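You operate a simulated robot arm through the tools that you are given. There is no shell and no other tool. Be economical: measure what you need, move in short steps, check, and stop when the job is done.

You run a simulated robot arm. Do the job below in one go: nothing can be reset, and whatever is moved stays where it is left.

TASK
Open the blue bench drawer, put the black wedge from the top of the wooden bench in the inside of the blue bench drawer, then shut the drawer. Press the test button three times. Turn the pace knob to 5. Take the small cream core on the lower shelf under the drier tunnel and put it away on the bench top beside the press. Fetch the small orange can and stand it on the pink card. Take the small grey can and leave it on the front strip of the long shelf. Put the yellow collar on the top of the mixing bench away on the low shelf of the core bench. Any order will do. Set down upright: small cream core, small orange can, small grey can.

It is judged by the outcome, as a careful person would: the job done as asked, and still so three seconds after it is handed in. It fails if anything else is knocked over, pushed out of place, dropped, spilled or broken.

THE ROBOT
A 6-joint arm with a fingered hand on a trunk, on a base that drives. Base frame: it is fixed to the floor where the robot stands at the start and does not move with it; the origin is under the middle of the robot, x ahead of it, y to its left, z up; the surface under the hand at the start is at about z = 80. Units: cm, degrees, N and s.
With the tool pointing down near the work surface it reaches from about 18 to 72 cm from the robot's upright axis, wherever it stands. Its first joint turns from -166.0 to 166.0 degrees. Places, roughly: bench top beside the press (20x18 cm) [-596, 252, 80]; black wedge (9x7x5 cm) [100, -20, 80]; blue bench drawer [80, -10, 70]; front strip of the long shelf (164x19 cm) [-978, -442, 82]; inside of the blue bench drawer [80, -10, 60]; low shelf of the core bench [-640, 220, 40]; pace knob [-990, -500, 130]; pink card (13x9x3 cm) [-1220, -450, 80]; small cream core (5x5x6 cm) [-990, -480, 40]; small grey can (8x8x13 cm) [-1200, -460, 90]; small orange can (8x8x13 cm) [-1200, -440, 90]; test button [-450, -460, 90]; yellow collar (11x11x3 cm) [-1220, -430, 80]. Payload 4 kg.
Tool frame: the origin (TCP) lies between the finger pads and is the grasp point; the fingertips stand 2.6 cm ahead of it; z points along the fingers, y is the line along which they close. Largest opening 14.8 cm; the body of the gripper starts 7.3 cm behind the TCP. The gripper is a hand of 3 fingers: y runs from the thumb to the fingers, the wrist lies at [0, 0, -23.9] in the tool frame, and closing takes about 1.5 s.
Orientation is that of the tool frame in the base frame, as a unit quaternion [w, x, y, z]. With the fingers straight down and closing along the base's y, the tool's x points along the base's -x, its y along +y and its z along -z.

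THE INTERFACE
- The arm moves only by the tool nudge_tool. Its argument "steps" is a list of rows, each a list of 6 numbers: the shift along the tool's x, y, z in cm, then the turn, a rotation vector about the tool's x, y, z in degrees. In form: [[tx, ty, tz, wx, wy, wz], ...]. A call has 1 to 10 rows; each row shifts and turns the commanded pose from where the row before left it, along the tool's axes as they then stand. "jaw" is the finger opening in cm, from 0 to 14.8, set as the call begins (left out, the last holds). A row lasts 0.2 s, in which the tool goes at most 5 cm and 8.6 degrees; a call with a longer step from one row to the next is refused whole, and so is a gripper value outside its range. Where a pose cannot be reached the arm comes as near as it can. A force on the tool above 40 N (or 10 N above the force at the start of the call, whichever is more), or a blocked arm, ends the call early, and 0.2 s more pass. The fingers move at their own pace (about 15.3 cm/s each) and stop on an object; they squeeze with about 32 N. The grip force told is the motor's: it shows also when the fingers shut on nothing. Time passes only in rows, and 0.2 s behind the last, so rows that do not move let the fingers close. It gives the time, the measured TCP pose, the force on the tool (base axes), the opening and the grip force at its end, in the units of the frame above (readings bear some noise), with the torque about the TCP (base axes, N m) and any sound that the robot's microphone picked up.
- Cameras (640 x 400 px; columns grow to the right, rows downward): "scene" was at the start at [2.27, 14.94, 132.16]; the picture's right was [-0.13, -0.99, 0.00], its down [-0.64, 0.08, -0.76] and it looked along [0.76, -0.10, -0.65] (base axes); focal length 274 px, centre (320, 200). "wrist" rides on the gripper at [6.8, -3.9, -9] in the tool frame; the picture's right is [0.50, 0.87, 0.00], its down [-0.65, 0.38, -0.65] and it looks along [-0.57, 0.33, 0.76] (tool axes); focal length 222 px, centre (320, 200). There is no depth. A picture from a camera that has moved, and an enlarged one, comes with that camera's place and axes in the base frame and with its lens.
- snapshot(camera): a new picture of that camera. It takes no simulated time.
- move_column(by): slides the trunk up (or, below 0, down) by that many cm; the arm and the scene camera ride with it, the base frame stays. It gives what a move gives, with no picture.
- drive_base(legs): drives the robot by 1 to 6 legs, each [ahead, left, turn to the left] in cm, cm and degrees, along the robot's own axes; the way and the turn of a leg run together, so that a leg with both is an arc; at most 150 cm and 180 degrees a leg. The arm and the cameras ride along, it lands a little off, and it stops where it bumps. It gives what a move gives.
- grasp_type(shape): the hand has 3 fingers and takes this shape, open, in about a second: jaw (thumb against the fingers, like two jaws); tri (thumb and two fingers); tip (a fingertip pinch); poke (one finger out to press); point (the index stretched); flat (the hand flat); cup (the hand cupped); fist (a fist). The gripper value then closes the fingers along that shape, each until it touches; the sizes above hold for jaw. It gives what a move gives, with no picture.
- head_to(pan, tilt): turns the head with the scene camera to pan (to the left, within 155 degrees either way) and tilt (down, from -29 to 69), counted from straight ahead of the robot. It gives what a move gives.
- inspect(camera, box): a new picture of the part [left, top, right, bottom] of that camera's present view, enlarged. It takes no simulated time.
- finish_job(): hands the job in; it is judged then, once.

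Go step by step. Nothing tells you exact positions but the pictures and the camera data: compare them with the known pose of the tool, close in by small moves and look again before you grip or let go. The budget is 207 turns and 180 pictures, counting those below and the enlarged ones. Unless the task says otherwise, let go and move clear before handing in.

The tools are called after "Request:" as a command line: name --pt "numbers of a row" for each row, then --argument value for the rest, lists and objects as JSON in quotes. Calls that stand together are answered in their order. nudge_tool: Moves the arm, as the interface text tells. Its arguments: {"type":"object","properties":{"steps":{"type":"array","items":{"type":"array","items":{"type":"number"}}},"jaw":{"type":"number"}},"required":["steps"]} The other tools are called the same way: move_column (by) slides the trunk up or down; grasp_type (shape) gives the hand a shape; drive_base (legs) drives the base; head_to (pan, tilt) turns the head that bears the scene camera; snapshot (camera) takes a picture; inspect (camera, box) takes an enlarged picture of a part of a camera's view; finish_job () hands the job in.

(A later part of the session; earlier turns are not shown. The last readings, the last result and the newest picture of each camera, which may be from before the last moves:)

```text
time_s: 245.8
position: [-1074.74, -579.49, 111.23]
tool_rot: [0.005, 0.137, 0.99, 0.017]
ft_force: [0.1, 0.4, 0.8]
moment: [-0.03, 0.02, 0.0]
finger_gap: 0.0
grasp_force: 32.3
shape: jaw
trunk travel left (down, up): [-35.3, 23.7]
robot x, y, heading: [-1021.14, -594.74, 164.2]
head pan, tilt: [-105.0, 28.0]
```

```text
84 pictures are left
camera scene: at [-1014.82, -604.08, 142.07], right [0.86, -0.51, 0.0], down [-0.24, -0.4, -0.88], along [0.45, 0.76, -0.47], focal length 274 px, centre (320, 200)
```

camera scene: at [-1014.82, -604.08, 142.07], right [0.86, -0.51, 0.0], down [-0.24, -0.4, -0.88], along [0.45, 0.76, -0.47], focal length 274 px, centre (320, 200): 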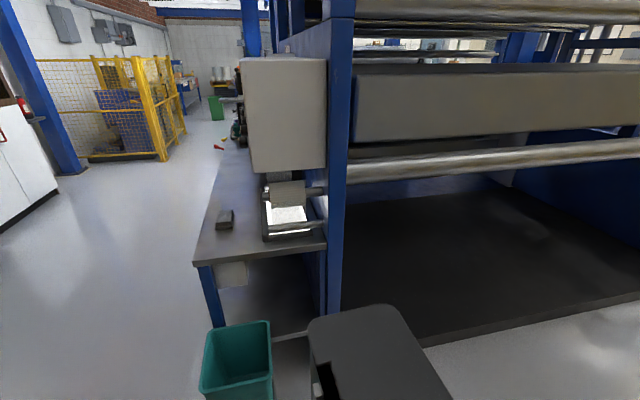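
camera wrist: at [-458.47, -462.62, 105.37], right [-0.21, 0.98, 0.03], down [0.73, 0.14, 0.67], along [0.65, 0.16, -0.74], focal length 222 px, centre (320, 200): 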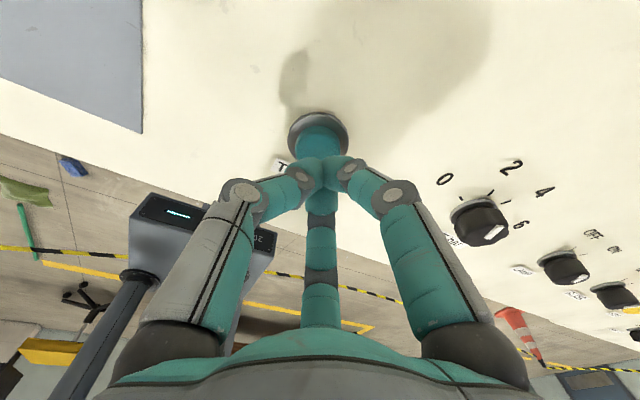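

The long bench by the tunnel runs from ≈[-1014,-523] to ≈[-951,-357]; mixing bench front passes ≈[-1192,-450]. I'll manoeuvre in front of the mixing bench.

Request:
drive_base --legs '[[80, 0, 0], [0, -93, 0], [40, 0, 0]]'

Request:
head_to --pan 8 --tilt 28

Request:
snapshot --camera "scene"

Request:
inspect --camera "scene" --box '[180, 60, 480, 260]'

```text
time_s: 256.6
position: [-1165.66, -459.86, 111.27]
tool_rot: [0.005, 0.128, 0.992, 0.017]
ft_force: [0.4, 0.5, -0.4]
moment: [0.01, 0.0, 0.02]
finger_gap: 0.0
grasp_force: 31.7
shape: jaw
trunk travel left (down, up): [-35.3, 23.7]
robot x, y, heading: [-1111.62, -474.44, 165.2]
head pan, tilt: [-105.0, 28.0]
```

```text
time_s: 258.5
position: [-1165.61, -459.83, 111.26]
tool_rot: [0.004, 0.129, 0.992, 0.017]
ft_force: [-0.5, 0.7, 0.3]
moment: [0.03, 0.02, 0.0]
finger_gap: 0.0
grasp_force: 32.4
shape: jaw
trunk travel left (down, up): [-35.3, 23.7]
robot x, y, heading: [-1111.37, -474.6, 165.3]
head pan, tilt: [8.0, 28.0]
```

```text
83 pictures are left
camera scene: at [-1119.02, -490.44, 142.07], right [0.12, 0.99, 0.0], down [0.47, -0.05, -0.88], along [-0.88, 0.1, -0.47], focal length 274 px, centre (320, 200)
```

scene: 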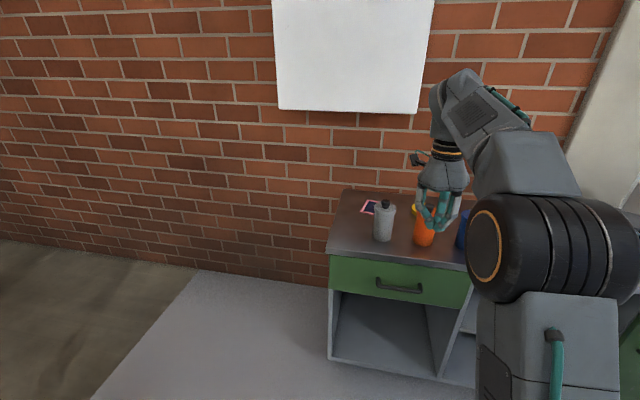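

```text
2.00 times, centred on (330, 160) of scene
camera zoom: at [-1119.02, -490.44, 142.07], right [0.12, 0.99, 0.0], down [0.47, -0.05, -0.88], along [-0.88, 0.1, -0.47], focal length 549 px, centre (300, 280)
```

zoom: 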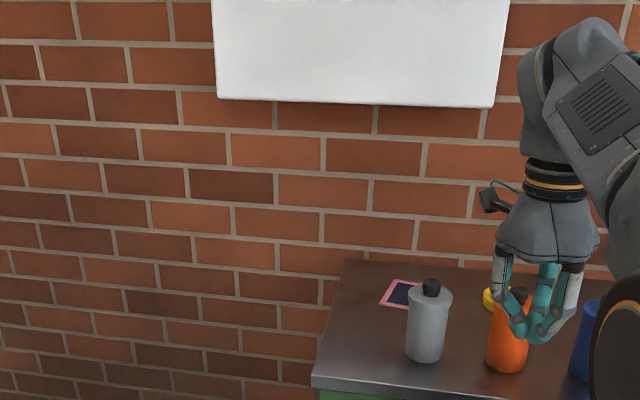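

I see the grey can at ≈[-1203,-457], orange can ≈[-1197,-443], pink card behind at ≈[-1223,-456], yellow collar behind the orange can. I'll raise the hand and turn it so the wrist camera looks toward the bench.

Request:
nudge_tool --pt "0 0 -4 0 0 -8.57" --pt "0 0 -3 0 0 -8.57" --pt "0 0 0 0 0 -8.57" --pt "0 0 0 0 0 -8.57" --pt "0 0 0 0 0 -8.57" --pt "0 0 0 0 0 -8.57" --pt "0 0 0 0 0 -8.57" --jaw 14.8

Request:
nudge_tool --pt "0 0 0 0 0 -8.57" --pt "0 0 0 0 0 -8.57" --pt "0 0 0 0 0 -8.57" --pt "0 0 0 0 0 -8.57" --pt "0 0 0 0 0 -8.57" --pt "0 0 0 0 0 -8.57" --pt "0 0 0 0 0 -8.57" --pt "0 0 0 0 0 -8.57" --pt "0 0 0 0 0 -8.57" --pt "0 0 0 0 0 -8.57"

Request:
nudge_tool --pt "0 0 0 0 0 -8.57" --pt "0 0 0 0 0 -8.57" --pt "0 0 0 0 0 -8.57" --pt "0 0 0 0 0 -8.57" --pt "0 0 0 0 0 0"

Request:
snapshot --camera "wrist"

```text
time_s: 260.1
position: [-1165.34, -460.18, 117.53]
tool_rot: [0.012, -0.385, 0.923, 0.012]
ft_force: [-0.2, -0.1, 0.0]
moment: [-0.01, 0.01, -0.02]
finger_gap: 14.82
grasp_force: 0.0
shape: jaw
out of reach, approached as far as the arm can: row 2
trunk travel left (down, up): [-35.3, 23.7]
robot x, y, heading: [-1111.59, -474.74, 165.6]
head pan, tilt: [8.0, 28.0]
```

```text
time_s: 262.3
position: [-1165.35, -460.23, 117.53]
tool_rot: [-0.017, 0.91, -0.415, 0.0]
ft_force: [0.3, -0.4, -0.1]
moment: [-0.06, -0.02, 0.02]
finger_gap: 14.8
grasp_force: 0.1
shape: jaw
trunk travel left (down, up): [-35.3, 23.7]
robot x, y, heading: [-1111.8, -474.32, 165.3]
head pan, tilt: [8.0, 28.0]
```

```text
time_s: 263.5
position: [-1165.27, -460.34, 117.55]
tool_rot: [-0.018, 0.991, -0.129, 0.004]
ft_force: [0.0, 0.1, 0.1]
moment: [0.01, 0.01, 0.01]
finger_gap: 14.8
grasp_force: 0.0
shape: jaw
trunk travel left (down, up): [-35.3, 23.7]
robot x, y, heading: [-1111.46, -473.79, 165.4]
head pan, tilt: [8.0, 28.0]
```

```text
81 pictures are left
camera wrist: at [-1157.91, -458.4, 126.78], right [0.26, -0.96, -0.03], down [-0.74, -0.22, 0.64], along [-0.62, -0.15, -0.77], focal length 222 px, centre (320, 200)
```

wrist: 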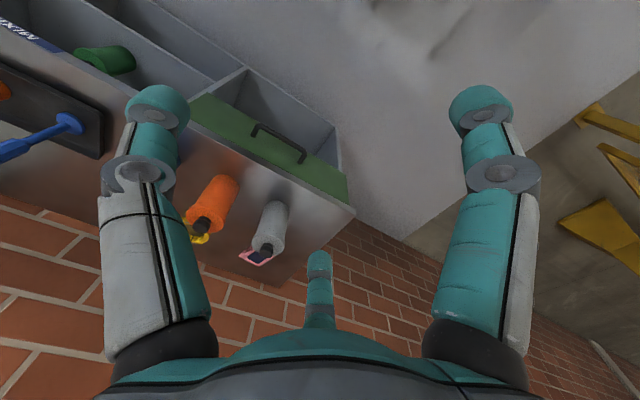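

I'll drive in 34 cm so both cans are within comfortable reach, hand staying high.

Request:
drive_base --legs '[[34, 0, 0]]'

Request:
snapshot --camera "wrist"

Request:
snapshot --camera "scene"

```text
time_s: 265.8
position: [-1198.98, -451.12, 117.43]
tool_rot: [-0.017, 0.991, -0.13, 0.005]
ft_force: [0.2, -0.6, 0.2]
moment: [-0.03, 0.01, 0.0]
finger_gap: 14.76
grasp_force: 0.1
shape: jaw
trunk travel left (down, up): [-35.3, 23.7]
robot x, y, heading: [-1145.19, -465.55, 165.2]
head pan, tilt: [8.0, 28.0]
```

```text
80 pictures are left
camera wrist: at [-1191.54, -449.46, 126.78], right [0.26, -0.97, -0.03], down [-0.74, -0.22, 0.64], along [-0.62, -0.14, -0.77], focal length 222 px, centre (320, 200)
```

wrist: 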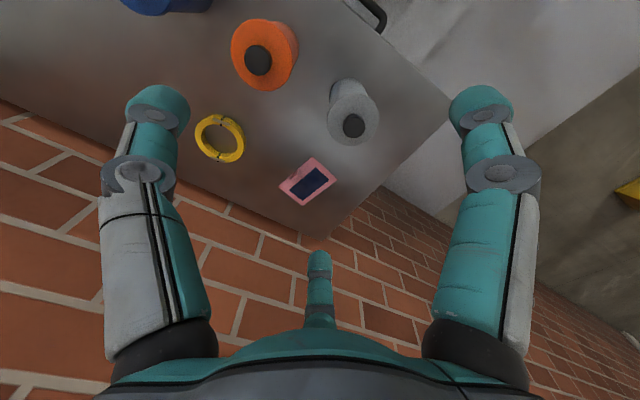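

```text
79 pictures are left
camera scene: at [-1152.72, -481.58, 142.07], right [0.12, 0.99, 0.0], down [0.47, -0.06, -0.88], along [-0.88, 0.1, -0.47], focal length 274 px, centre (320, 200)
```

scene: 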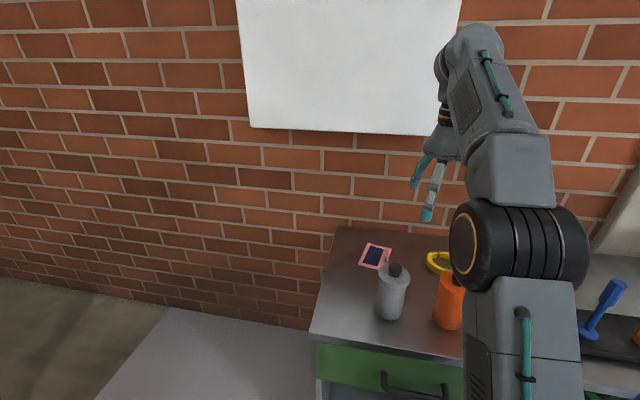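

Clear view: grey can ≈[-1202.7,-456.5], orange ≈[-1198,-441.7], card ≈[-1222.5,-453.4], collar ≈[-1217.4,-432]. I'll go over the grey can first.

Request:
nudge_tool --pt "-1.2 3.6 0 0 0 0" --pt "-1.1 3.55 0 0 0 0" --pt "0 0 4 0 0 0" --pt "0 0 4 0 0 0" --pt "0 0 4 0 0 0" --pt "0 0 0 0 0 0" --jaw 13.5

Request:
snapshot --camera "wrist"

```text
time_s: 267.1
position: [-1201.38, -456.64, 104.45]
tool_rot: [-0.017, 0.991, -0.13, 0.005]
ft_force: [-0.5, -0.1, -0.2]
moment: [0.01, 0.04, -0.01]
finger_gap: 13.53
grasp_force: 0.0
shape: jaw
out of reach, approached as far as the arm can: row 1, 2
trunk travel left (down, up): [-35.3, 23.7]
robot x, y, heading: [-1145.21, -465.57, 165.0]
head pan, tilt: [8.0, 28.0]
```

```text
78 pictures are left
camera wrist: at [-1193.97, -454.75, 113.58], right [0.26, -0.97, -0.03], down [-0.74, -0.22, 0.64], along [-0.62, -0.14, -0.77], focal length 222 px, centre (320, 200)
```

wrist: 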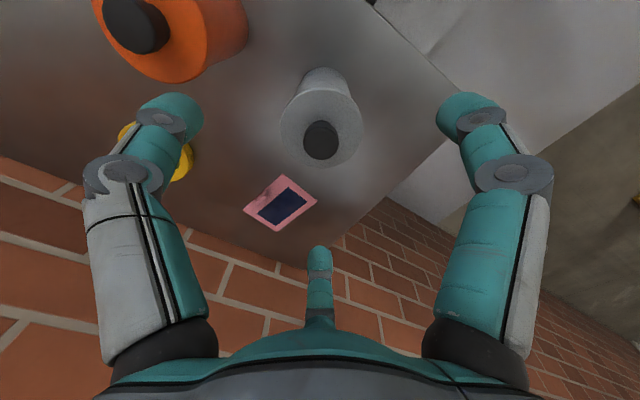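

Aligned within ~1.5 cm. Adjusting, descending around the grey can and closing.

Request:
nudge_tool --pt "-1.37 0.68 2 0 0 0" --pt "0 0 4 0 0 0" --pt "0 0 4 0 0 0" --pt "0 0 4 0 0 0" --pt "0 0 0 0 0 0"

Request:
snapshot --camera "wrist"

Request:
nudge_tool --pt "0 0 0 0 0 0" --pt "0 0 0 0 0 0" --pt "0 0 0 0 0 0" --pt "0 0 0 0 0 0" --pt "0 0 0 0 0 0" --pt "0 0 0 0 0 0" --pt "0 0 0 0 0 0" --jaw 4

Request:
snapshot --camera "wrist"

```text
time_s: 268.4
position: [-1202.89, -456.32, 90.43]
tool_rot: [-0.017, 0.991, -0.13, 0.004]
ft_force: [-0.2, 0.0, 0.5]
moment: [0.02, -0.02, 0.02]
finger_gap: 13.52
grasp_force: 0.0
shape: jaw
trunk travel left (down, up): [-35.3, 23.7]
robot x, y, heading: [-1145.34, -465.14, 165.3]
head pan, tilt: [8.0, 28.0]
```

```text
77 pictures are left
camera wrist: at [-1195.49, -454.57, 99.62], right [0.26, -0.97, -0.03], down [-0.74, -0.22, 0.64], along [-0.62, -0.14, -0.77], focal length 222 px, centre (320, 200)
```

wrist: 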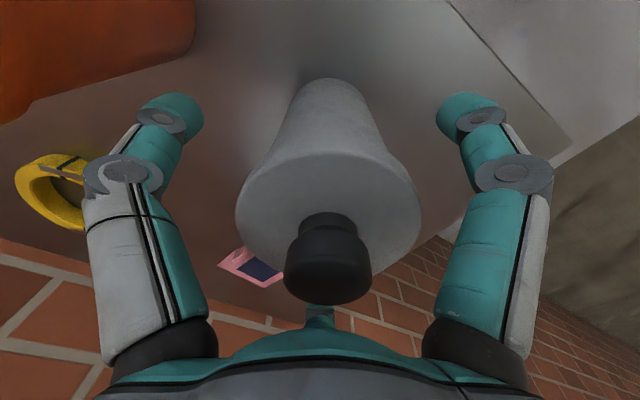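

```text
time_s: 269.9
position: [-1202.92, -456.26, 90.29]
tool_rot: [-0.016, 0.991, -0.131, 0.005]
ft_force: [-0.5, 0.4, -0.6]
moment: [-0.02, -0.01, 0.03]
finger_gap: 6.14
grasp_force: 31.7
shape: jaw
trunk travel left (down, up): [-35.3, 23.7]
robot x, y, heading: [-1145.0, -465.39, 165.0]
head pan, tilt: [8.0, 28.0]
```

```text
76 pictures are left
camera wrist: at [-1195.51, -454.57, 99.64], right [0.26, -0.97, -0.03], down [-0.74, -0.22, 0.64], along [-0.62, -0.14, -0.77], focal length 222 px, centre (320, 200)
```

wrist: 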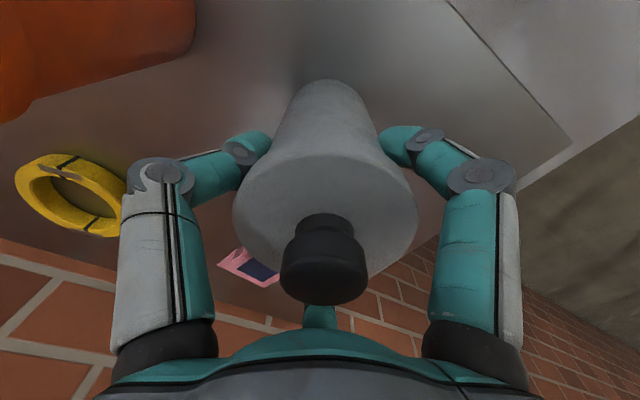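

Grey can gripped. Lifting, backing off, and turning round to the long shelf.

Request:
nudge_tool --pt "0 0 -2 0 0 0" --pt "0 0 -4 0 0 0" --pt "0 0 -4 0 0 0" --pt "0 0 -4 0 0 0" --pt "0 0 -4 0 0 0" --pt "0 0 -2 0 0 0" --pt "0 0 0 0 0 0"

Request:
drive_base --legs '[[-46, 0, 0], [0, 0, 180]]'

Request:
snapshot --camera "scene"

Request:
snapshot --camera "wrist"

```text
time_s: 271.6
position: [-1202.84, -456.8, 110.36]
tool_rot: [-0.017, 0.991, -0.13, 0.005]
ft_force: [-0.7, -0.4, -4.7]
moment: [0.01, 0.03, 0.01]
finger_gap: 6.13
grasp_force: 31.9
shape: jaw
trunk travel left (down, up): [-35.3, 23.7]
robot x, y, heading: [-1145.31, -465.26, 165.0]
head pan, tilt: [8.0, 28.0]
```

```text
time_s: 281.6
position: [-1043.62, -485.94, 110.37]
tool_rot: [-0.006, 0.134, 0.991, -0.017]
ft_force: [-0.3, -0.2, -4.3]
moment: [0.0, 0.01, 0.01]
finger_gap: 6.04
grasp_force: 32.8
shape: jaw
trunk travel left (down, up): [-35.3, 23.7]
robot x, y, heading: [-1101.2, -476.95, -15.0]
head pan, tilt: [8.0, 28.0]
```

```text
75 pictures are left
camera scene: at [-1093.78, -460.98, 142.07], right [-0.12, -0.99, 0.0], down [-0.47, 0.06, -0.88], along [0.88, -0.11, -0.47], focal length 274 px, centre (320, 200)
```

scene: 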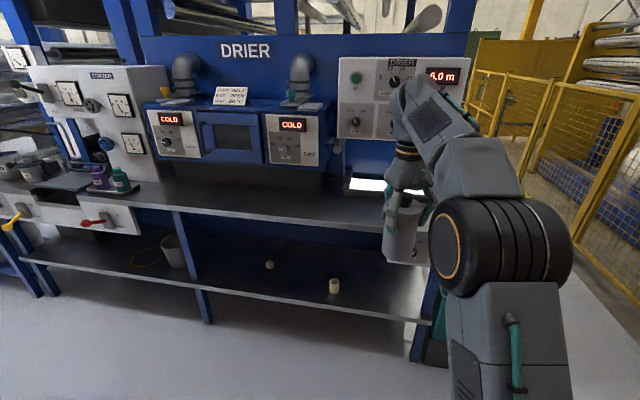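

```text
74 pictures are left
camera wrist: at [-1051.07, -487.55, 119.61], right [-0.25, 0.97, -0.03], down [0.74, 0.21, 0.64], along [0.62, 0.14, -0.77], focal length 222 px, centre (320, 200)
```

wrist: 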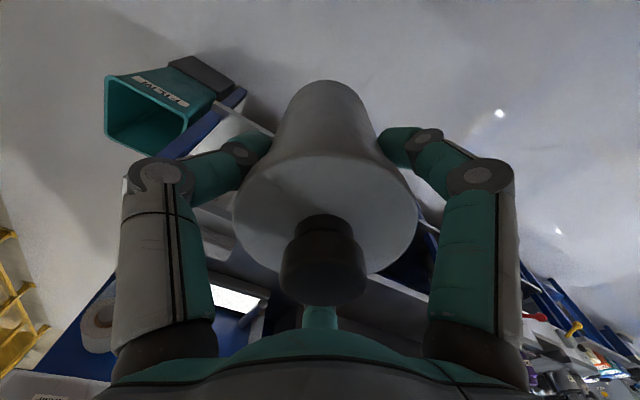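

I see the DRIER: front strip of the long shelf is empty in the middle, the cream core is on the lower shelf, and the pace knob panel is at right. I'll line up to set the can at ≈[-976,-448].

Request:
drive_base --legs '[[0, 60, 0], [50, 0, 0]]'

Request:
head_to --pan 0 --tilt 35

Request:
snapshot --camera "scene"

Request:
inspect --camera "scene" --box '[400, 0, 640, 120]'

```text
time_s: 287.6
position: [-978.42, -439.67, 110.23]
tool_rot: [-0.005, 0.126, 0.992, -0.017]
ft_force: [0.7, -0.3, -4.5]
moment: [-0.01, 0.05, 0.0]
finger_gap: 6.05
grasp_force: 32.2
shape: jaw
trunk travel left (down, up): [-35.3, 23.7]
robot x, y, heading: [-1036.41, -431.15, -14.3]
head pan, tilt: [8.0, 28.0]
```

```text
time_s: 288.3
position: [-978.46, -439.57, 110.37]
tool_rot: [-0.005, 0.126, 0.992, -0.018]
ft_force: [0.7, -0.6, -4.5]
moment: [-0.03, -0.05, 0.02]
finger_gap: 6.03
grasp_force: 32.1
shape: jaw
trunk travel left (down, up): [-35.3, 23.7]
robot x, y, heading: [-1036.11, -431.59, -14.4]
head pan, tilt: [0.0, 35.0]
```

```text
73 pictures are left
camera scene: at [-1029.47, -416.6, 140.98], right [-0.25, -0.97, 0.0], down [-0.56, 0.14, -0.82], along [0.79, -0.2, -0.57], focal length 274 px, centre (320, 200)
```

scene: 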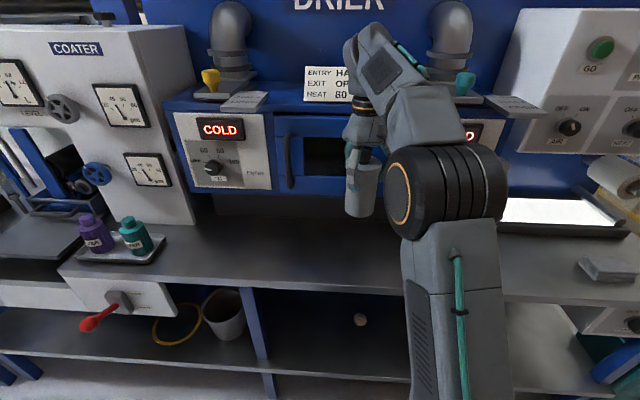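

```text
2.67 times, centred on (520, 60) of scene
camera zoom: at [-1029.47, -416.6, 140.98], right [-0.25, -0.97, 0.0], down [-0.56, 0.14, -0.82], along [0.79, -0.2, -0.57], focal length 731 px, centre (-213, 573)
```

zoom: 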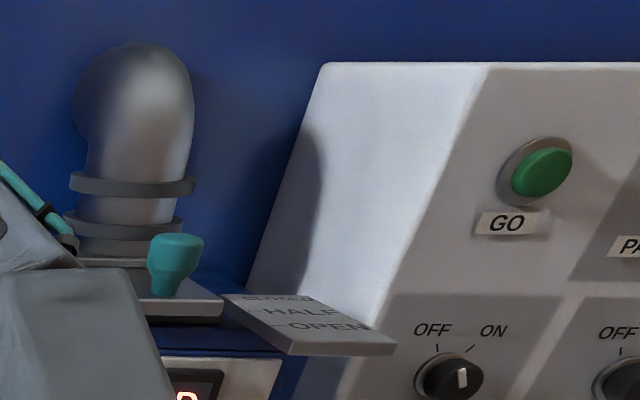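

Hand is above the strip but a bit close to the drier box; I'll pull back 4.5 cm so the can stands ~6 cm from the front edge, then lower.

Request:
nudge_tool --pt "2.5 0 0 0 0 0" --pt "2.2 0 0 0 0 0" --pt "0 0 4 0 0 0" --pt "0 0 4 0 0 0" --pt "0 0 4 0 0 0" --pt "0 0 0 0 0 0"

Request:
inspect --camera "scene" --box '[240, 120, 480, 320]'

Request:
snapshot --camera "wrist"

```text
time_s: 289.7
position: [-983.24, -438.89, 98.31]
tool_rot: [-0.005, 0.126, 0.992, -0.017]
ft_force: [0.5, -0.2, -4.5]
moment: [-0.01, 0.01, 0.01]
finger_gap: 6.03
grasp_force: 31.9
shape: jaw
trunk travel left (down, up): [-35.3, 23.7]
robot x, y, heading: [-1035.91, -431.48, -14.0]
head pan, tilt: [0.0, 35.0]
```

```text
2.00 times, centred on (360, 220) of scene
camera zoom: at [-1029.46, -416.6, 140.97], right [-0.25, -0.97, 0.0], down [-0.56, 0.14, -0.82], along [0.79, -0.2, -0.57], focal length 549 px, centre (240, 160)
```

zoom: 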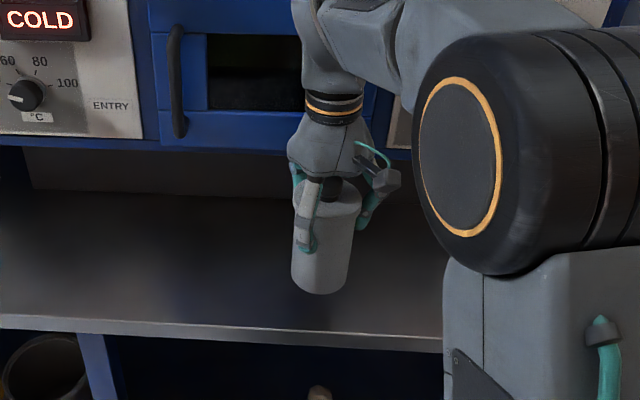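

```text
70 pictures are left
camera wrist: at [-990.61, -440.65, 107.58], right [-0.27, 0.96, -0.03], down [0.74, 0.22, 0.64], along [0.62, 0.15, -0.77], focal length 222 px, centre (320, 200)
```

wrist: 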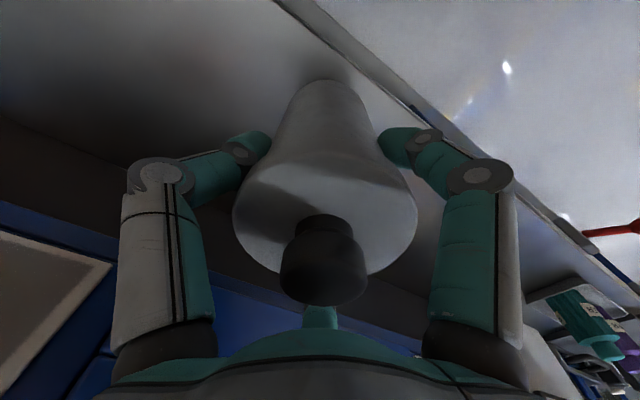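

The can's centre is only ~4.6 cm from the edge; I'll move 2 cm inward and lower to contact.

Request:
nudge_tool --pt "-2 0 1.5 0 0 0" --pt "0 0 1.5 0 0 0" --pt "0 0 1 0 0 0" --pt "0 0 0.7 0 0 0" --pt "0 0 0.6 0 0 0" --pt "0 0 0.5 0 0 0" --pt "0 0 0.5 0 0 0"

```text
time_s: 291.3
position: [-981.27, -439.69, 92.26]
tool_rot: [-0.004, 0.126, 0.992, -0.018]
ft_force: [1.8, -1.0, 12.3]
moment: [-0.04, 0.06, 0.05]
finger_gap: 6.07
grasp_force: 31.5
shape: jaw
trunk travel left (down, up): [-35.3, 23.7]
robot x, y, heading: [-1036.17, -431.45, -14.4]
head pan, tilt: [0.0, 35.0]
```

Contact (12 N) at z=92.3. I'll release slowly and rise straight up.

Request:
nudge_tool --pt "0 0 0 0 0 0" --pt "0 0 0 0 0 0" --pt "0 0 0 0 0 0" --pt "0 0 0 0 0 0" --jaw 12

Request:
nudge_tool --pt "0 0 -2 0 0 0" --pt "0 0 -4 0 0 0" --pt "0 0 -4 0 0 0" --pt "0 0 -4 0 0 0" --pt "0 0 -4 0 0 0" --pt "0 0 -2 0 0 0" --pt "0 0 0 0 0 0"

Request:
snapshot --camera "wrist"

Request:
snapshot --camera "scene"

```text
time_s: 292.3
position: [-981.23, -439.7, 92.07]
tool_rot: [-0.005, 0.126, 0.992, -0.017]
ft_force: [-0.2, 0.1, 0.5]
moment: [0.05, -0.04, -0.02]
finger_gap: 11.96
grasp_force: 0.1
shape: jaw
trunk travel left (down, up): [-35.3, 23.7]
robot x, y, heading: [-1035.89, -431.64, -14.5]
head pan, tilt: [0.0, 35.0]
```

```text
time_s: 293.9
position: [-981.27, -438.76, 112.18]
tool_rot: [-0.004, 0.126, 0.992, -0.017]
ft_force: [-0.6, 0.7, 1.0]
moment: [-0.03, 0.03, -0.02]
finger_gap: 11.99
grasp_force: 0.0
shape: jaw
trunk travel left (down, up): [-35.3, 23.7]
robot x, y, heading: [-1035.78, -431.19, -14.3]
head pan, tilt: [0.0, 35.0]
```

```text
69 pictures are left
camera wrist: at [-988.56, -440.52, 121.43], right [-0.27, 0.96, -0.03], down [0.74, 0.22, 0.64], along [0.62, 0.15, -0.77], focal length 222 px, centre (320, 200)
```

wrist: 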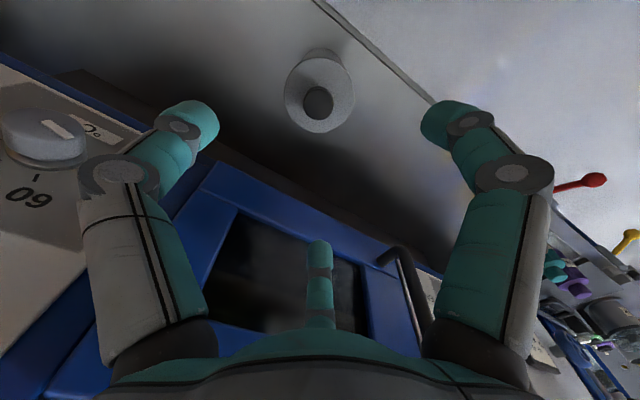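

```text
68 pictures are left
camera scene: at [-1029.51, -416.6, 140.97], right [-0.25, -0.97, 0.0], down [-0.56, 0.14, -0.82], along [0.79, -0.2, -0.57], focal length 274 px, centre (320, 200)
```

scene: 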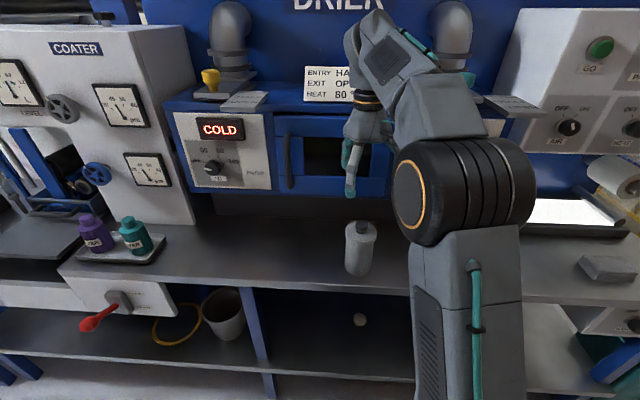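

The grey can stands well on the front strip. Next the pace knob: back off and sidestep right to look at the panel.

Request:
drive_base --legs '[[-45, 0, 0], [0, -55, 0]]'

Request:
head_to --pan -12 --tilt 10

Request:
snapshot --camera "scene"

```text
time_s: 299.3
position: [-1037.91, -481.48, 112.21]
tool_rot: [-0.005, 0.129, 0.991, -0.017]
ft_force: [0.4, 0.2, 0.7]
moment: [-0.01, 0.01, -0.02]
finger_gap: 11.97
grasp_force: 0.1
shape: jaw
trunk travel left (down, up): [-35.3, 23.7]
robot x, y, heading: [-1092.62, -473.9, -14.6]
head pan, tilt: [0.0, 35.0]
```

```text
time_s: 300.2
position: [-1037.98, -481.45, 112.0]
tool_rot: [-0.005, 0.13, 0.991, -0.018]
ft_force: [-0.5, -1.2, 0.0]
moment: [0.01, -0.01, 0.02]
finger_gap: 11.99
grasp_force: 0.0
shape: jaw
trunk travel left (down, up): [-35.3, 23.7]
robot x, y, heading: [-1093.07, -473.89, -14.5]
head pan, tilt: [-12.0, 10.0]
```

```text
67 pictures are left
camera scene: at [-1086.26, -460.96, 144.98], right [-0.45, -0.89, 0.0], down [-0.16, 0.08, -0.98], along [0.88, -0.44, -0.17], focal length 274 px, centre (320, 200)
```

scene: 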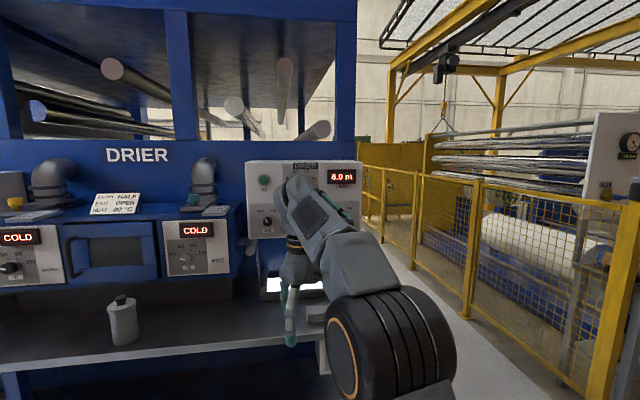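

The arm hides the panel. I'll sidestep left to see the knob.

Request:
drive_base --legs '[[0, 40, 0]]'

Request:
inspect --camera "scene" --box '[300, 100, 500, 260]'

```text
time_s: 302.8
position: [-1027.62, -442.0, 112.14]
tool_rot: [-0.005, 0.128, 0.992, -0.017]
ft_force: [0.3, -0.9, -0.2]
moment: [0.0, 0.0, 0.05]
finger_gap: 12.0
grasp_force: 0.1
shape: jaw
trunk travel left (down, up): [-35.3, 23.7]
robot x, y, heading: [-1082.38, -434.73, -14.4]
head pan, tilt: [-12.0, 10.0]
```

```text
2.50 times, centred on (400, 180) of scene
camera zoom: at [-1076.15, -421.76, 144.99], right [-0.45, -0.9, 0.0], down [-0.16, 0.08, -0.98], along [0.88, -0.44, -0.17], focal length 686 px, centre (120, 250)
```

zoom: 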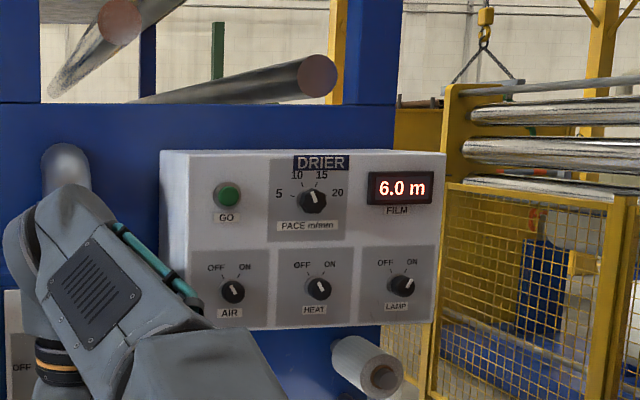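

The PACE knob has marks 5, 10, 15, 20. I'll zoom to see its pointer.

Request:
inspect --camera "scene" --box '[375, 155, 445, 200]'

```text
8.89 times, centred on (410, 178) of scene
camera zoom: at [-1076.15, -421.76, 144.99], right [-0.45, -0.9, 0.0], down [-0.16, 0.08, -0.98], along [0.88, -0.44, -0.17], focal length 2438 px, centre (-480, 400)
```

zoom: 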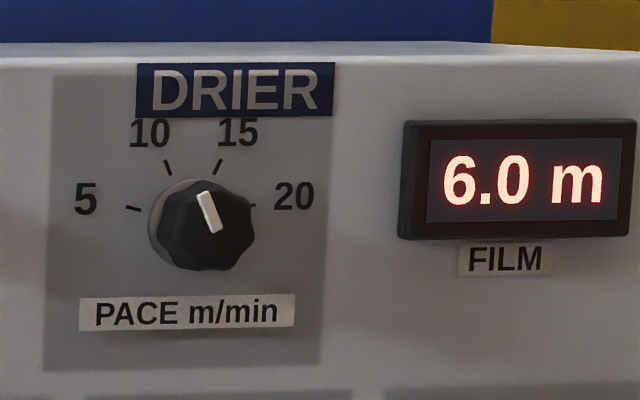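

The pointer is at about 10 (marks are 46° apart; 5 lies at ≈-69° from the top). I'll sidestep right 40 cm and pitch the hand to horizontal facing the knob at ≈[-990,-500,134].

Request:
drive_base --legs '[[0, -40, 0]]'

Request:
nudge_tool --pt "-3.42 0 -0.25 0 -8.2 0" --pt "-3.42 0 -0.25 0 -8.2 0" --pt "-3.42 0 -0.25 0 -8.2 0" --pt "-3.42 0 -0.25 0 -8.2 0" --pt "-3.42 0 -0.25 0 -8.2 0" --pt "-3.42 0 -0.25 0 -8.2 0" --pt "-3.42 0 -0.25 0 -8.2 0" --pt "-3.42 0 -0.25 0 -8.2 0" --pt "-3.42 0 -0.25 0 -8.2 0" --pt "-3.42 0 -0.25 0 -8.2 0" --jaw 9

Request:
snapshot --camera "wrist"

Request:
snapshot --camera "scene"

```text
time_s: 305.2
position: [-1037.87, -481.52, 112.12]
tool_rot: [-0.005, 0.131, 0.991, -0.017]
ft_force: [-0.4, -0.5, -0.4]
moment: [0.0, 0.01, 0.01]
finger_gap: 12.0
grasp_force: 0.1
shape: jaw
trunk travel left (down, up): [-35.3, 23.7]
robot x, y, heading: [-1093.08, -473.72, -14.9]
head pan, tilt: [-12.0, 10.0]
```

```text
time_s: 307.4
position: [-1014.62, -486.81, 132.73]
tool_rot: [0.648, 0.088, 0.75, -0.099]
ft_force: [0.2, 0.1, -0.3]
moment: [0.02, 0.0, -0.02]
finger_gap: 9.07
grasp_force: 0.1
shape: jaw
trunk travel left (down, up): [-35.3, 23.7]
robot x, y, heading: [-1092.8, -473.42, -14.7]
head pan, tilt: [-12.0, 10.0]
```

```text
64 pictures are left
camera wrist: at [-1025.28, -488.05, 127.6], right [0.15, 0.84, -0.52], down [-0.43, 0.53, 0.73], along [0.89, 0.11, 0.44], focal length 222 px, centre (320, 200)
```

wrist: 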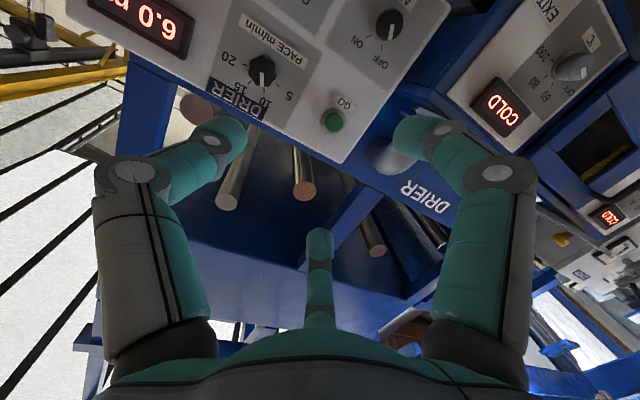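

```text
63 pictures are left
camera scene: at [-1086.21, -460.7, 144.99], right [-0.45, -0.89, 0.0], down [-0.15, 0.08, -0.98], along [0.88, -0.45, -0.17], focal length 274 px, centre (320, 200)
```

scene: 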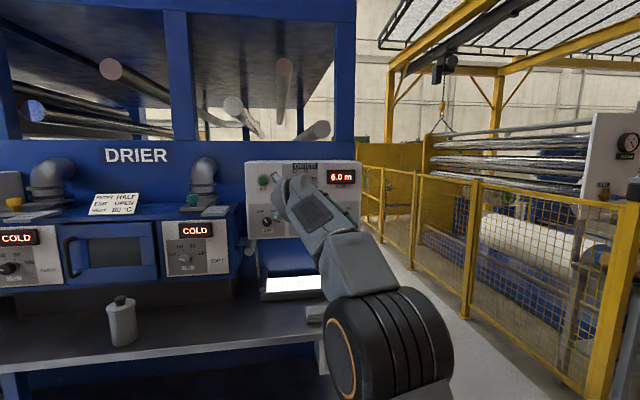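

The wrist view shows the knob clearly; triangulated at ≈[-987.5,-502.3,133.3]. I'll level the hand, and bring the base 22 cm forward and 8 cm right.

Request:
nudge_tool --pt "0 0 0 0 -8 0" --pt "0 0 0 0 0 0"

Request:
drive_base --legs '[[0, -8, 0], [20, 0, 0]]'

Request:
snapshot --camera "wrist"

```text
time_s: 308.1
position: [-1014.71, -486.95, 132.85]
tool_rot: [0.686, 0.087, 0.714, -0.108]
ft_force: [-0.4, -0.5, -1.0]
moment: [-0.01, 0.0, -0.02]
finger_gap: 9.07
grasp_force: 0.2
shape: jaw
trunk travel left (down, up): [-35.3, 23.7]
robot x, y, heading: [-1092.56, -473.44, -15.1]
head pan, tilt: [-12.0, 10.0]
```

```text
time_s: 310.3
position: [-997.41, -499.75, 132.78]
tool_rot: [0.686, 0.086, 0.714, -0.107]
ft_force: [-0.1, 0.9, -0.9]
moment: [-0.01, -0.01, 0.01]
finger_gap: 9.04
grasp_force: 0.0
shape: jaw
trunk travel left (down, up): [-35.3, 23.7]
robot x, y, heading: [-1075.15, -486.62, -14.8]
head pan, tilt: [-12.0, 10.0]
```

```text
62 pictures are left
camera wrist: at [-1007.31, -501.14, 126.59], right [0.21, 0.82, -0.53], down [-0.5, 0.56, 0.66], along [0.84, 0.12, 0.53], focal length 222 px, centre (320, 200)
```

wrist: 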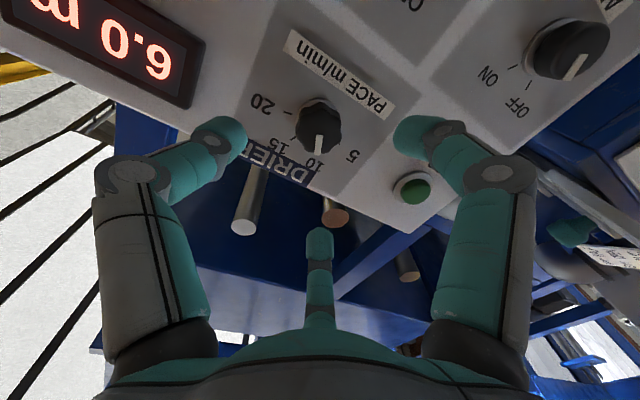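

Pointer sits at 10; hand axis is aligned with the knob, ~9.7 cm away. Advancing 6.5 cm, then checking.

Request:
nudge_tool --pt "0 0 2.2 0 0 0" --pt "0 0 2.2 0 0 0" --pt "0 0 2.1 0 0 0" --pt "0 0 0 0 0 0"

Request:
snapshot --camera "wrist"

```text
time_s: 311.3
position: [-991.02, -501.6, 132.62]
tool_rot: [0.686, 0.086, 0.714, -0.107]
ft_force: [0.1, 0.0, 0.4]
moment: [0.03, -0.03, 0.05]
finger_gap: 9.04
grasp_force: 0.1
shape: jaw
trunk travel left (down, up): [-35.3, 23.7]
robot x, y, heading: [-1075.0, -485.92, -14.6]
head pan, tilt: [-12.0, 10.0]
```

```text
61 pictures are left
camera wrist: at [-1001.08, -502.93, 126.33], right [0.21, 0.82, -0.53], down [-0.5, 0.56, 0.66], along [0.84, 0.12, 0.53], focal length 222 px, centre (320, 200)
```

wrist: 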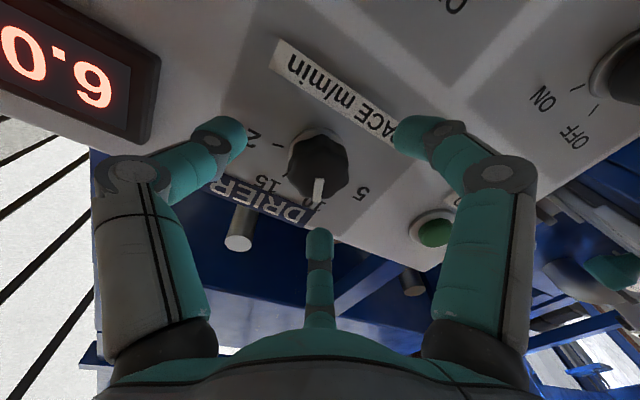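

Knob face is ~3.4 cm ahead of the grasp point and centred. Advance 2.2 cm and close.

Request:
nudge_tool --pt "0 0 1.1 0 0 0" --pt "0 0 1.1 0 0 0" --pt "0 0 0 0 0 0"

Request:
nudge_tool --pt "0 0 0 0 0 0" --pt "0 0 0 0 0 0" --pt "0 0 0 0 0 0" --pt "0 0 0 0 0 0" --pt "0 0 0 0 0 0" --pt "0 0 0 0 0 0" --jaw 2

Request:
snapshot --camera "wrist"

```text
time_s: 312.1
position: [-989.38, -501.88, 132.05]
tool_rot: [0.686, 0.086, 0.714, -0.107]
ft_force: [0.0, 0.6, 0.1]
moment: [-0.03, 0.01, -0.01]
finger_gap: 9.05
grasp_force: 0.2
shape: jaw
out of reach, approached as far as the arm can: row 2
trunk travel left (down, up): [-35.3, 23.7]
robot x, y, heading: [-1075.34, -486.24, -14.9]
head pan, tilt: [-12.0, 10.0]
```

```text
time_s: 313.5
position: [-989.5, -501.86, 132.12]
tool_rot: [0.686, 0.086, 0.714, -0.107]
ft_force: [4.3, 2.3, 5.0]
moment: [-0.07, -0.17, 0.02]
finger_gap: 3.23
grasp_force: 32.2
shape: jaw
trunk travel left (down, up): [-35.3, 23.7]
robot x, y, heading: [-1075.25, -486.36, -14.7]
head pan, tilt: [-12.0, 10.0]
```

```text
60 pictures are left
camera wrist: at [-999.43, -503.28, 125.88], right [0.21, 0.82, -0.53], down [-0.5, 0.56, 0.66], along [0.84, 0.12, 0.53], focal length 222 px, centre (320, 200)
```

wrist: 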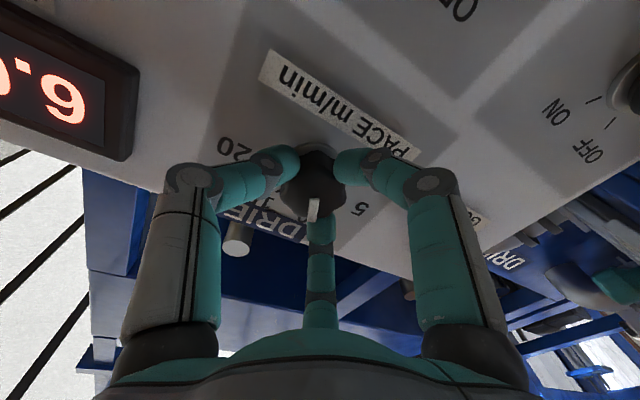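

The knob is gripped (gap 3.2). Turning counter-clockwise ~46°.

Request:
nudge_tool --pt "0 0 0 0 0 -7.7" --pt "0 0 0 0 0 -7.7" --pt "0 0 0 0 0 -7.7" --pt "0 0 0 0 0 -7.7" --pt "0 0 0 0 0 -7.7" --pt "0 0 0 0 0 -7.7" --pt "0 0 0 0 0 0"

Request:
snapshot --camera "wrist"

```text
time_s: 315.1
position: [-989.57, -502.2, 132.19]
tool_rot: [0.59, -0.2, 0.69, -0.369]
ft_force: [1.8, -14.3, 11.3]
moment: [0.08, -0.35, -0.65]
finger_gap: 3.34
grasp_force: 31.9
shape: jaw
trunk travel left (down, up): [-35.3, 23.7]
robot x, y, heading: [-1075.35, -486.33, -14.8]
head pan, tilt: [-12.0, 10.0]
```

```text
59 pictures are left
camera wrist: at [-1000.35, -507.01, 130.98], right [0.03, 0.21, -0.98], down [-0.42, 0.89, 0.18], along [0.91, 0.41, 0.11], focal length 222 px, centre (320, 200)
```

wrist: 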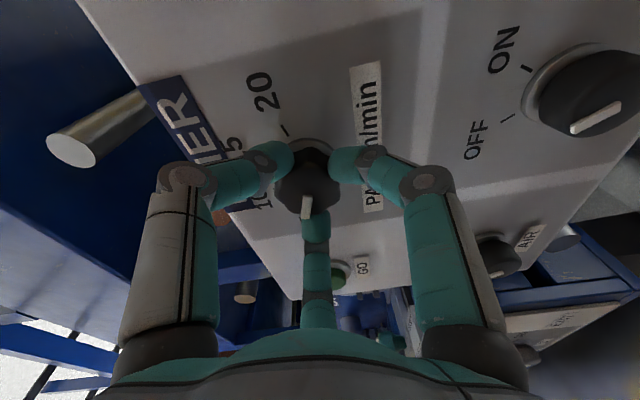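

The knob turned with the hand. I'll release, retreat a few cm and check the pointer against the 5 mark.

Request:
nudge_tool --pt "0 0 0 0 0 0" --pt "0 0 0 0 0 0" --pt "0 0 0 0 0 0" --pt "0 0 -2 0 0 0" --pt "0 0 -3 0 0 0" --pt "0 0 -3 0 0 0" --jaw 10

Request:
snapshot --camera "wrist"

Request:
inspect --camera "wrist" --box '[240, 70, 400, 200]'

```text
time_s: 316.5
position: [-996.94, -499.6, 132.49]
tool_rot: [0.59, -0.201, 0.69, -0.368]
ft_force: [-0.7, -0.1, -0.1]
moment: [-0.01, 0.01, 0.0]
finger_gap: 9.98
grasp_force: 0.0
shape: jaw
trunk travel left (down, up): [-35.3, 23.7]
robot x, y, heading: [-1075.88, -486.3, -15.0]
head pan, tilt: [-12.0, 10.0]
```

```text
58 pictures are left
camera wrist: at [-1007.77, -504.39, 131.19], right [0.02, 0.21, -0.98], down [-0.42, 0.89, 0.18], along [0.91, 0.41, 0.11], focal length 222 px, centre (320, 200)
```

wrist: 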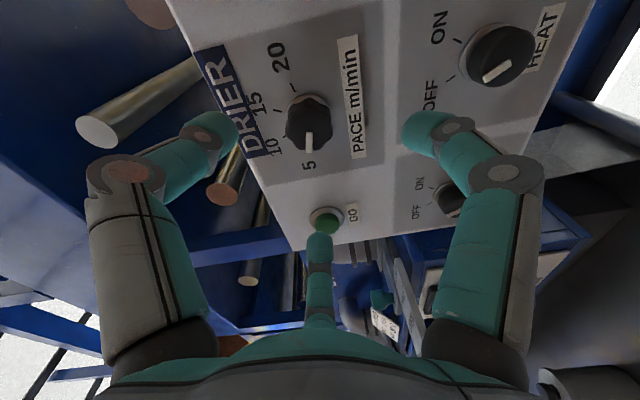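

```text
3.08 times, centred on (320, 135) of wrist
camera zoom: at [-1007.77, -504.39, 131.19], right [0.02, 0.21, -0.98], down [-0.42, 0.89, 0.18], along [0.91, 0.41, 0.11], focal length 684 px, centre (320, 400)
```

zoom: 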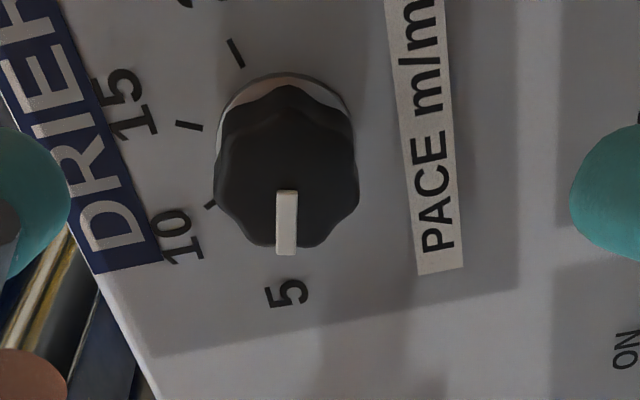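

The pointer is on 5. I'll back away, bring the hand back to vertical, and then verify the knob and locate the core.

Request:
drive_base --legs '[[-25, 0, 0]]'

Request:
nudge_tool --pt "0 0 0 0 0 7.7" --pt "0 0 0 0 0 7.7" --pt "0 0 0 0 0 7.7" --pt "0 0 0 0 0 7.7" --pt "0 0 0 0 0 7.7" --pt "0 0 0 0 0 7.7" --pt "3.42 0 -0.25 0 8.2 0" --pt "3.42 0 -0.25 0 8.2 0" --pt "3.42 0 -0.25 0 8.2 0"

Request:
nudge_tool --pt "3.42 0 -0.25 0 8.2 0" --pt "3.42 0 -0.25 0 8.2 0" --pt "3.42 0 -0.25 0 8.2 0" --pt "3.42 0 -0.25 0 8.2 0" --pt "3.42 0 -0.25 0 8.2 0" --pt "3.42 0 -0.25 0 8.2 0" --pt "3.42 0 -0.25 0 8.2 0" --pt "0 0 0 0 0 0"

Request:
drive_base --legs '[[0, 42, 0]]'

Request:
head_to --pan -16 --tilt 22

Request:
snapshot --camera "scene"

```text
time_s: 318.4
position: [-1021.63, -493.08, 132.43]
tool_rot: [0.589, -0.2, 0.691, -0.369]
ft_force: [0.2, 0.8, -0.5]
moment: [0.0, -0.01, 0.03]
finger_gap: 9.95
grasp_force: 0.0
shape: jaw
trunk travel left (down, up): [-35.3, 23.7]
robot x, y, heading: [-1100.35, -479.88, -14.9]
head pan, tilt: [-12.0, 10.0]
```

```text
time_s: 320.4
position: [-1024.23, -492.58, 122.67]
tool_rot: [0.517, 0.108, 0.845, -0.086]
ft_force: [0.1, -0.4, 0.3]
moment: [0.02, -0.02, 0.01]
finger_gap: 10.0
grasp_force: 0.0
shape: jaw
trunk travel left (down, up): [-35.3, 23.7]
robot x, y, heading: [-1100.02, -480.09, -14.8]
head pan, tilt: [-12.0, 10.0]
```

```text
time_s: 322.1
position: [-1042.65, -488.06, 109.28]
tool_rot: [0.049, 0.135, 0.989, -0.024]
ft_force: [0.6, 0.2, 0.4]
moment: [-0.01, 0.02, -0.01]
finger_gap: 9.97
grasp_force: 0.0
shape: jaw
trunk travel left (down, up): [-35.3, 23.7]
robot x, y, heading: [-1100.28, -479.55, -15.1]
head pan, tilt: [-12.0, 10.0]
```

```text
time_s: 324.8
position: [-1031.7, -446.68, 109.24]
tool_rot: [0.049, 0.135, 0.989, -0.025]
ft_force: [0.5, 0.6, 0.3]
moment: [0.03, -0.01, 0.01]
finger_gap: 9.98
grasp_force: 0.0
shape: jaw
trunk travel left (down, up): [-35.3, 23.7]
robot x, y, heading: [-1089.2, -438.72, -15.0]
head pan, tilt: [-12.0, 10.0]
```

```text
time_s: 325.5
position: [-1031.68, -446.8, 109.24]
tool_rot: [0.05, 0.136, 0.989, -0.024]
ft_force: [-0.3, 0.4, 1.0]
moment: [0.0, 0.0, -0.02]
finger_gap: 9.96
grasp_force: 0.0
shape: jaw
trunk travel left (down, up): [-35.3, 23.7]
robot x, y, heading: [-1089.04, -438.58, -14.7]
head pan, tilt: [-16.0, 22.0]
```

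```text
56 pictures are left
camera scene: at [-1082.93, -426.21, 143.04], right [-0.51, -0.86, 0.0], down [-0.32, 0.19, -0.93], along [0.8, -0.48, -0.37], focal length 274 px, centre (320, 200)
```

scene: 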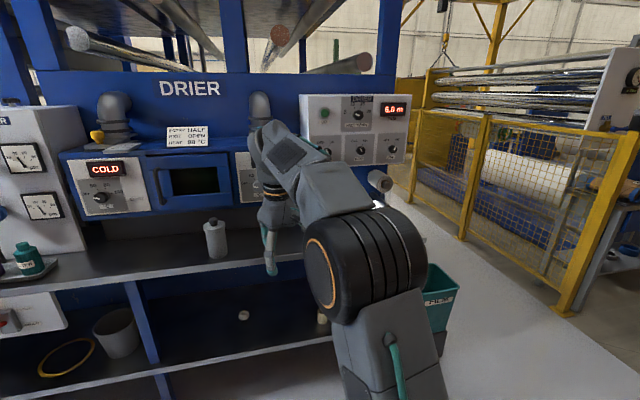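

Request:
inspect --camera "scene" --box '[325, 88, 405, 140]'

Request:
inspect --camera "scene" --box '[180, 230, 360, 370]'

```text
7.69 times, centred on (365, 114) of scene
camera zoom: at [-1082.93, -426.21, 143.04], right [-0.51, -0.86, 0.0], down [-0.32, 0.19, -0.93], along [0.8, -0.48, -0.37], focal length 2110 px, centre (-26, 862)
```

zoom: 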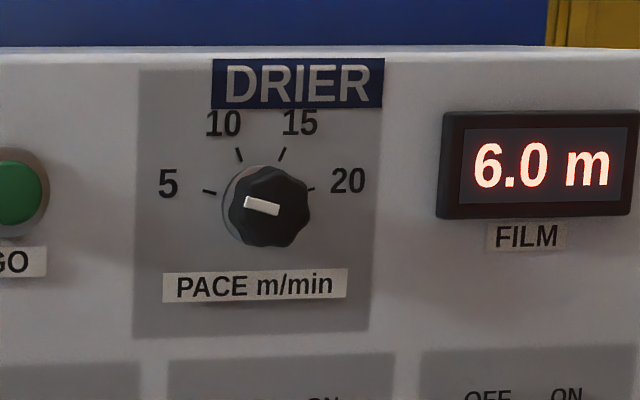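

```text
2.86 times, centred on (270, 300) of scene
camera zoom: at [-1082.93, -426.21, 143.04], right [-0.51, -0.86, 0.0], down [-0.32, 0.19, -0.93], along [0.8, -0.48, -0.37], focal length 784 px, centre (463, -86)
```

zoom: 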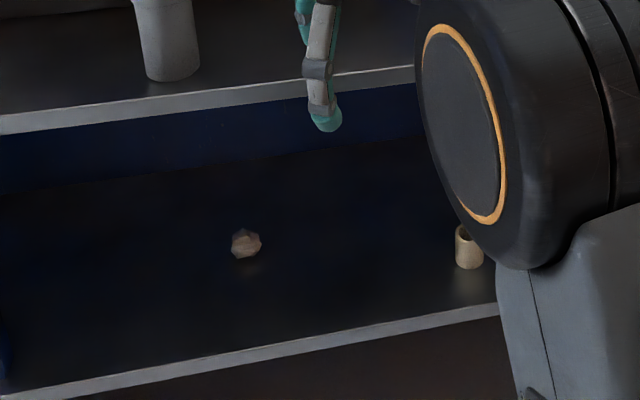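

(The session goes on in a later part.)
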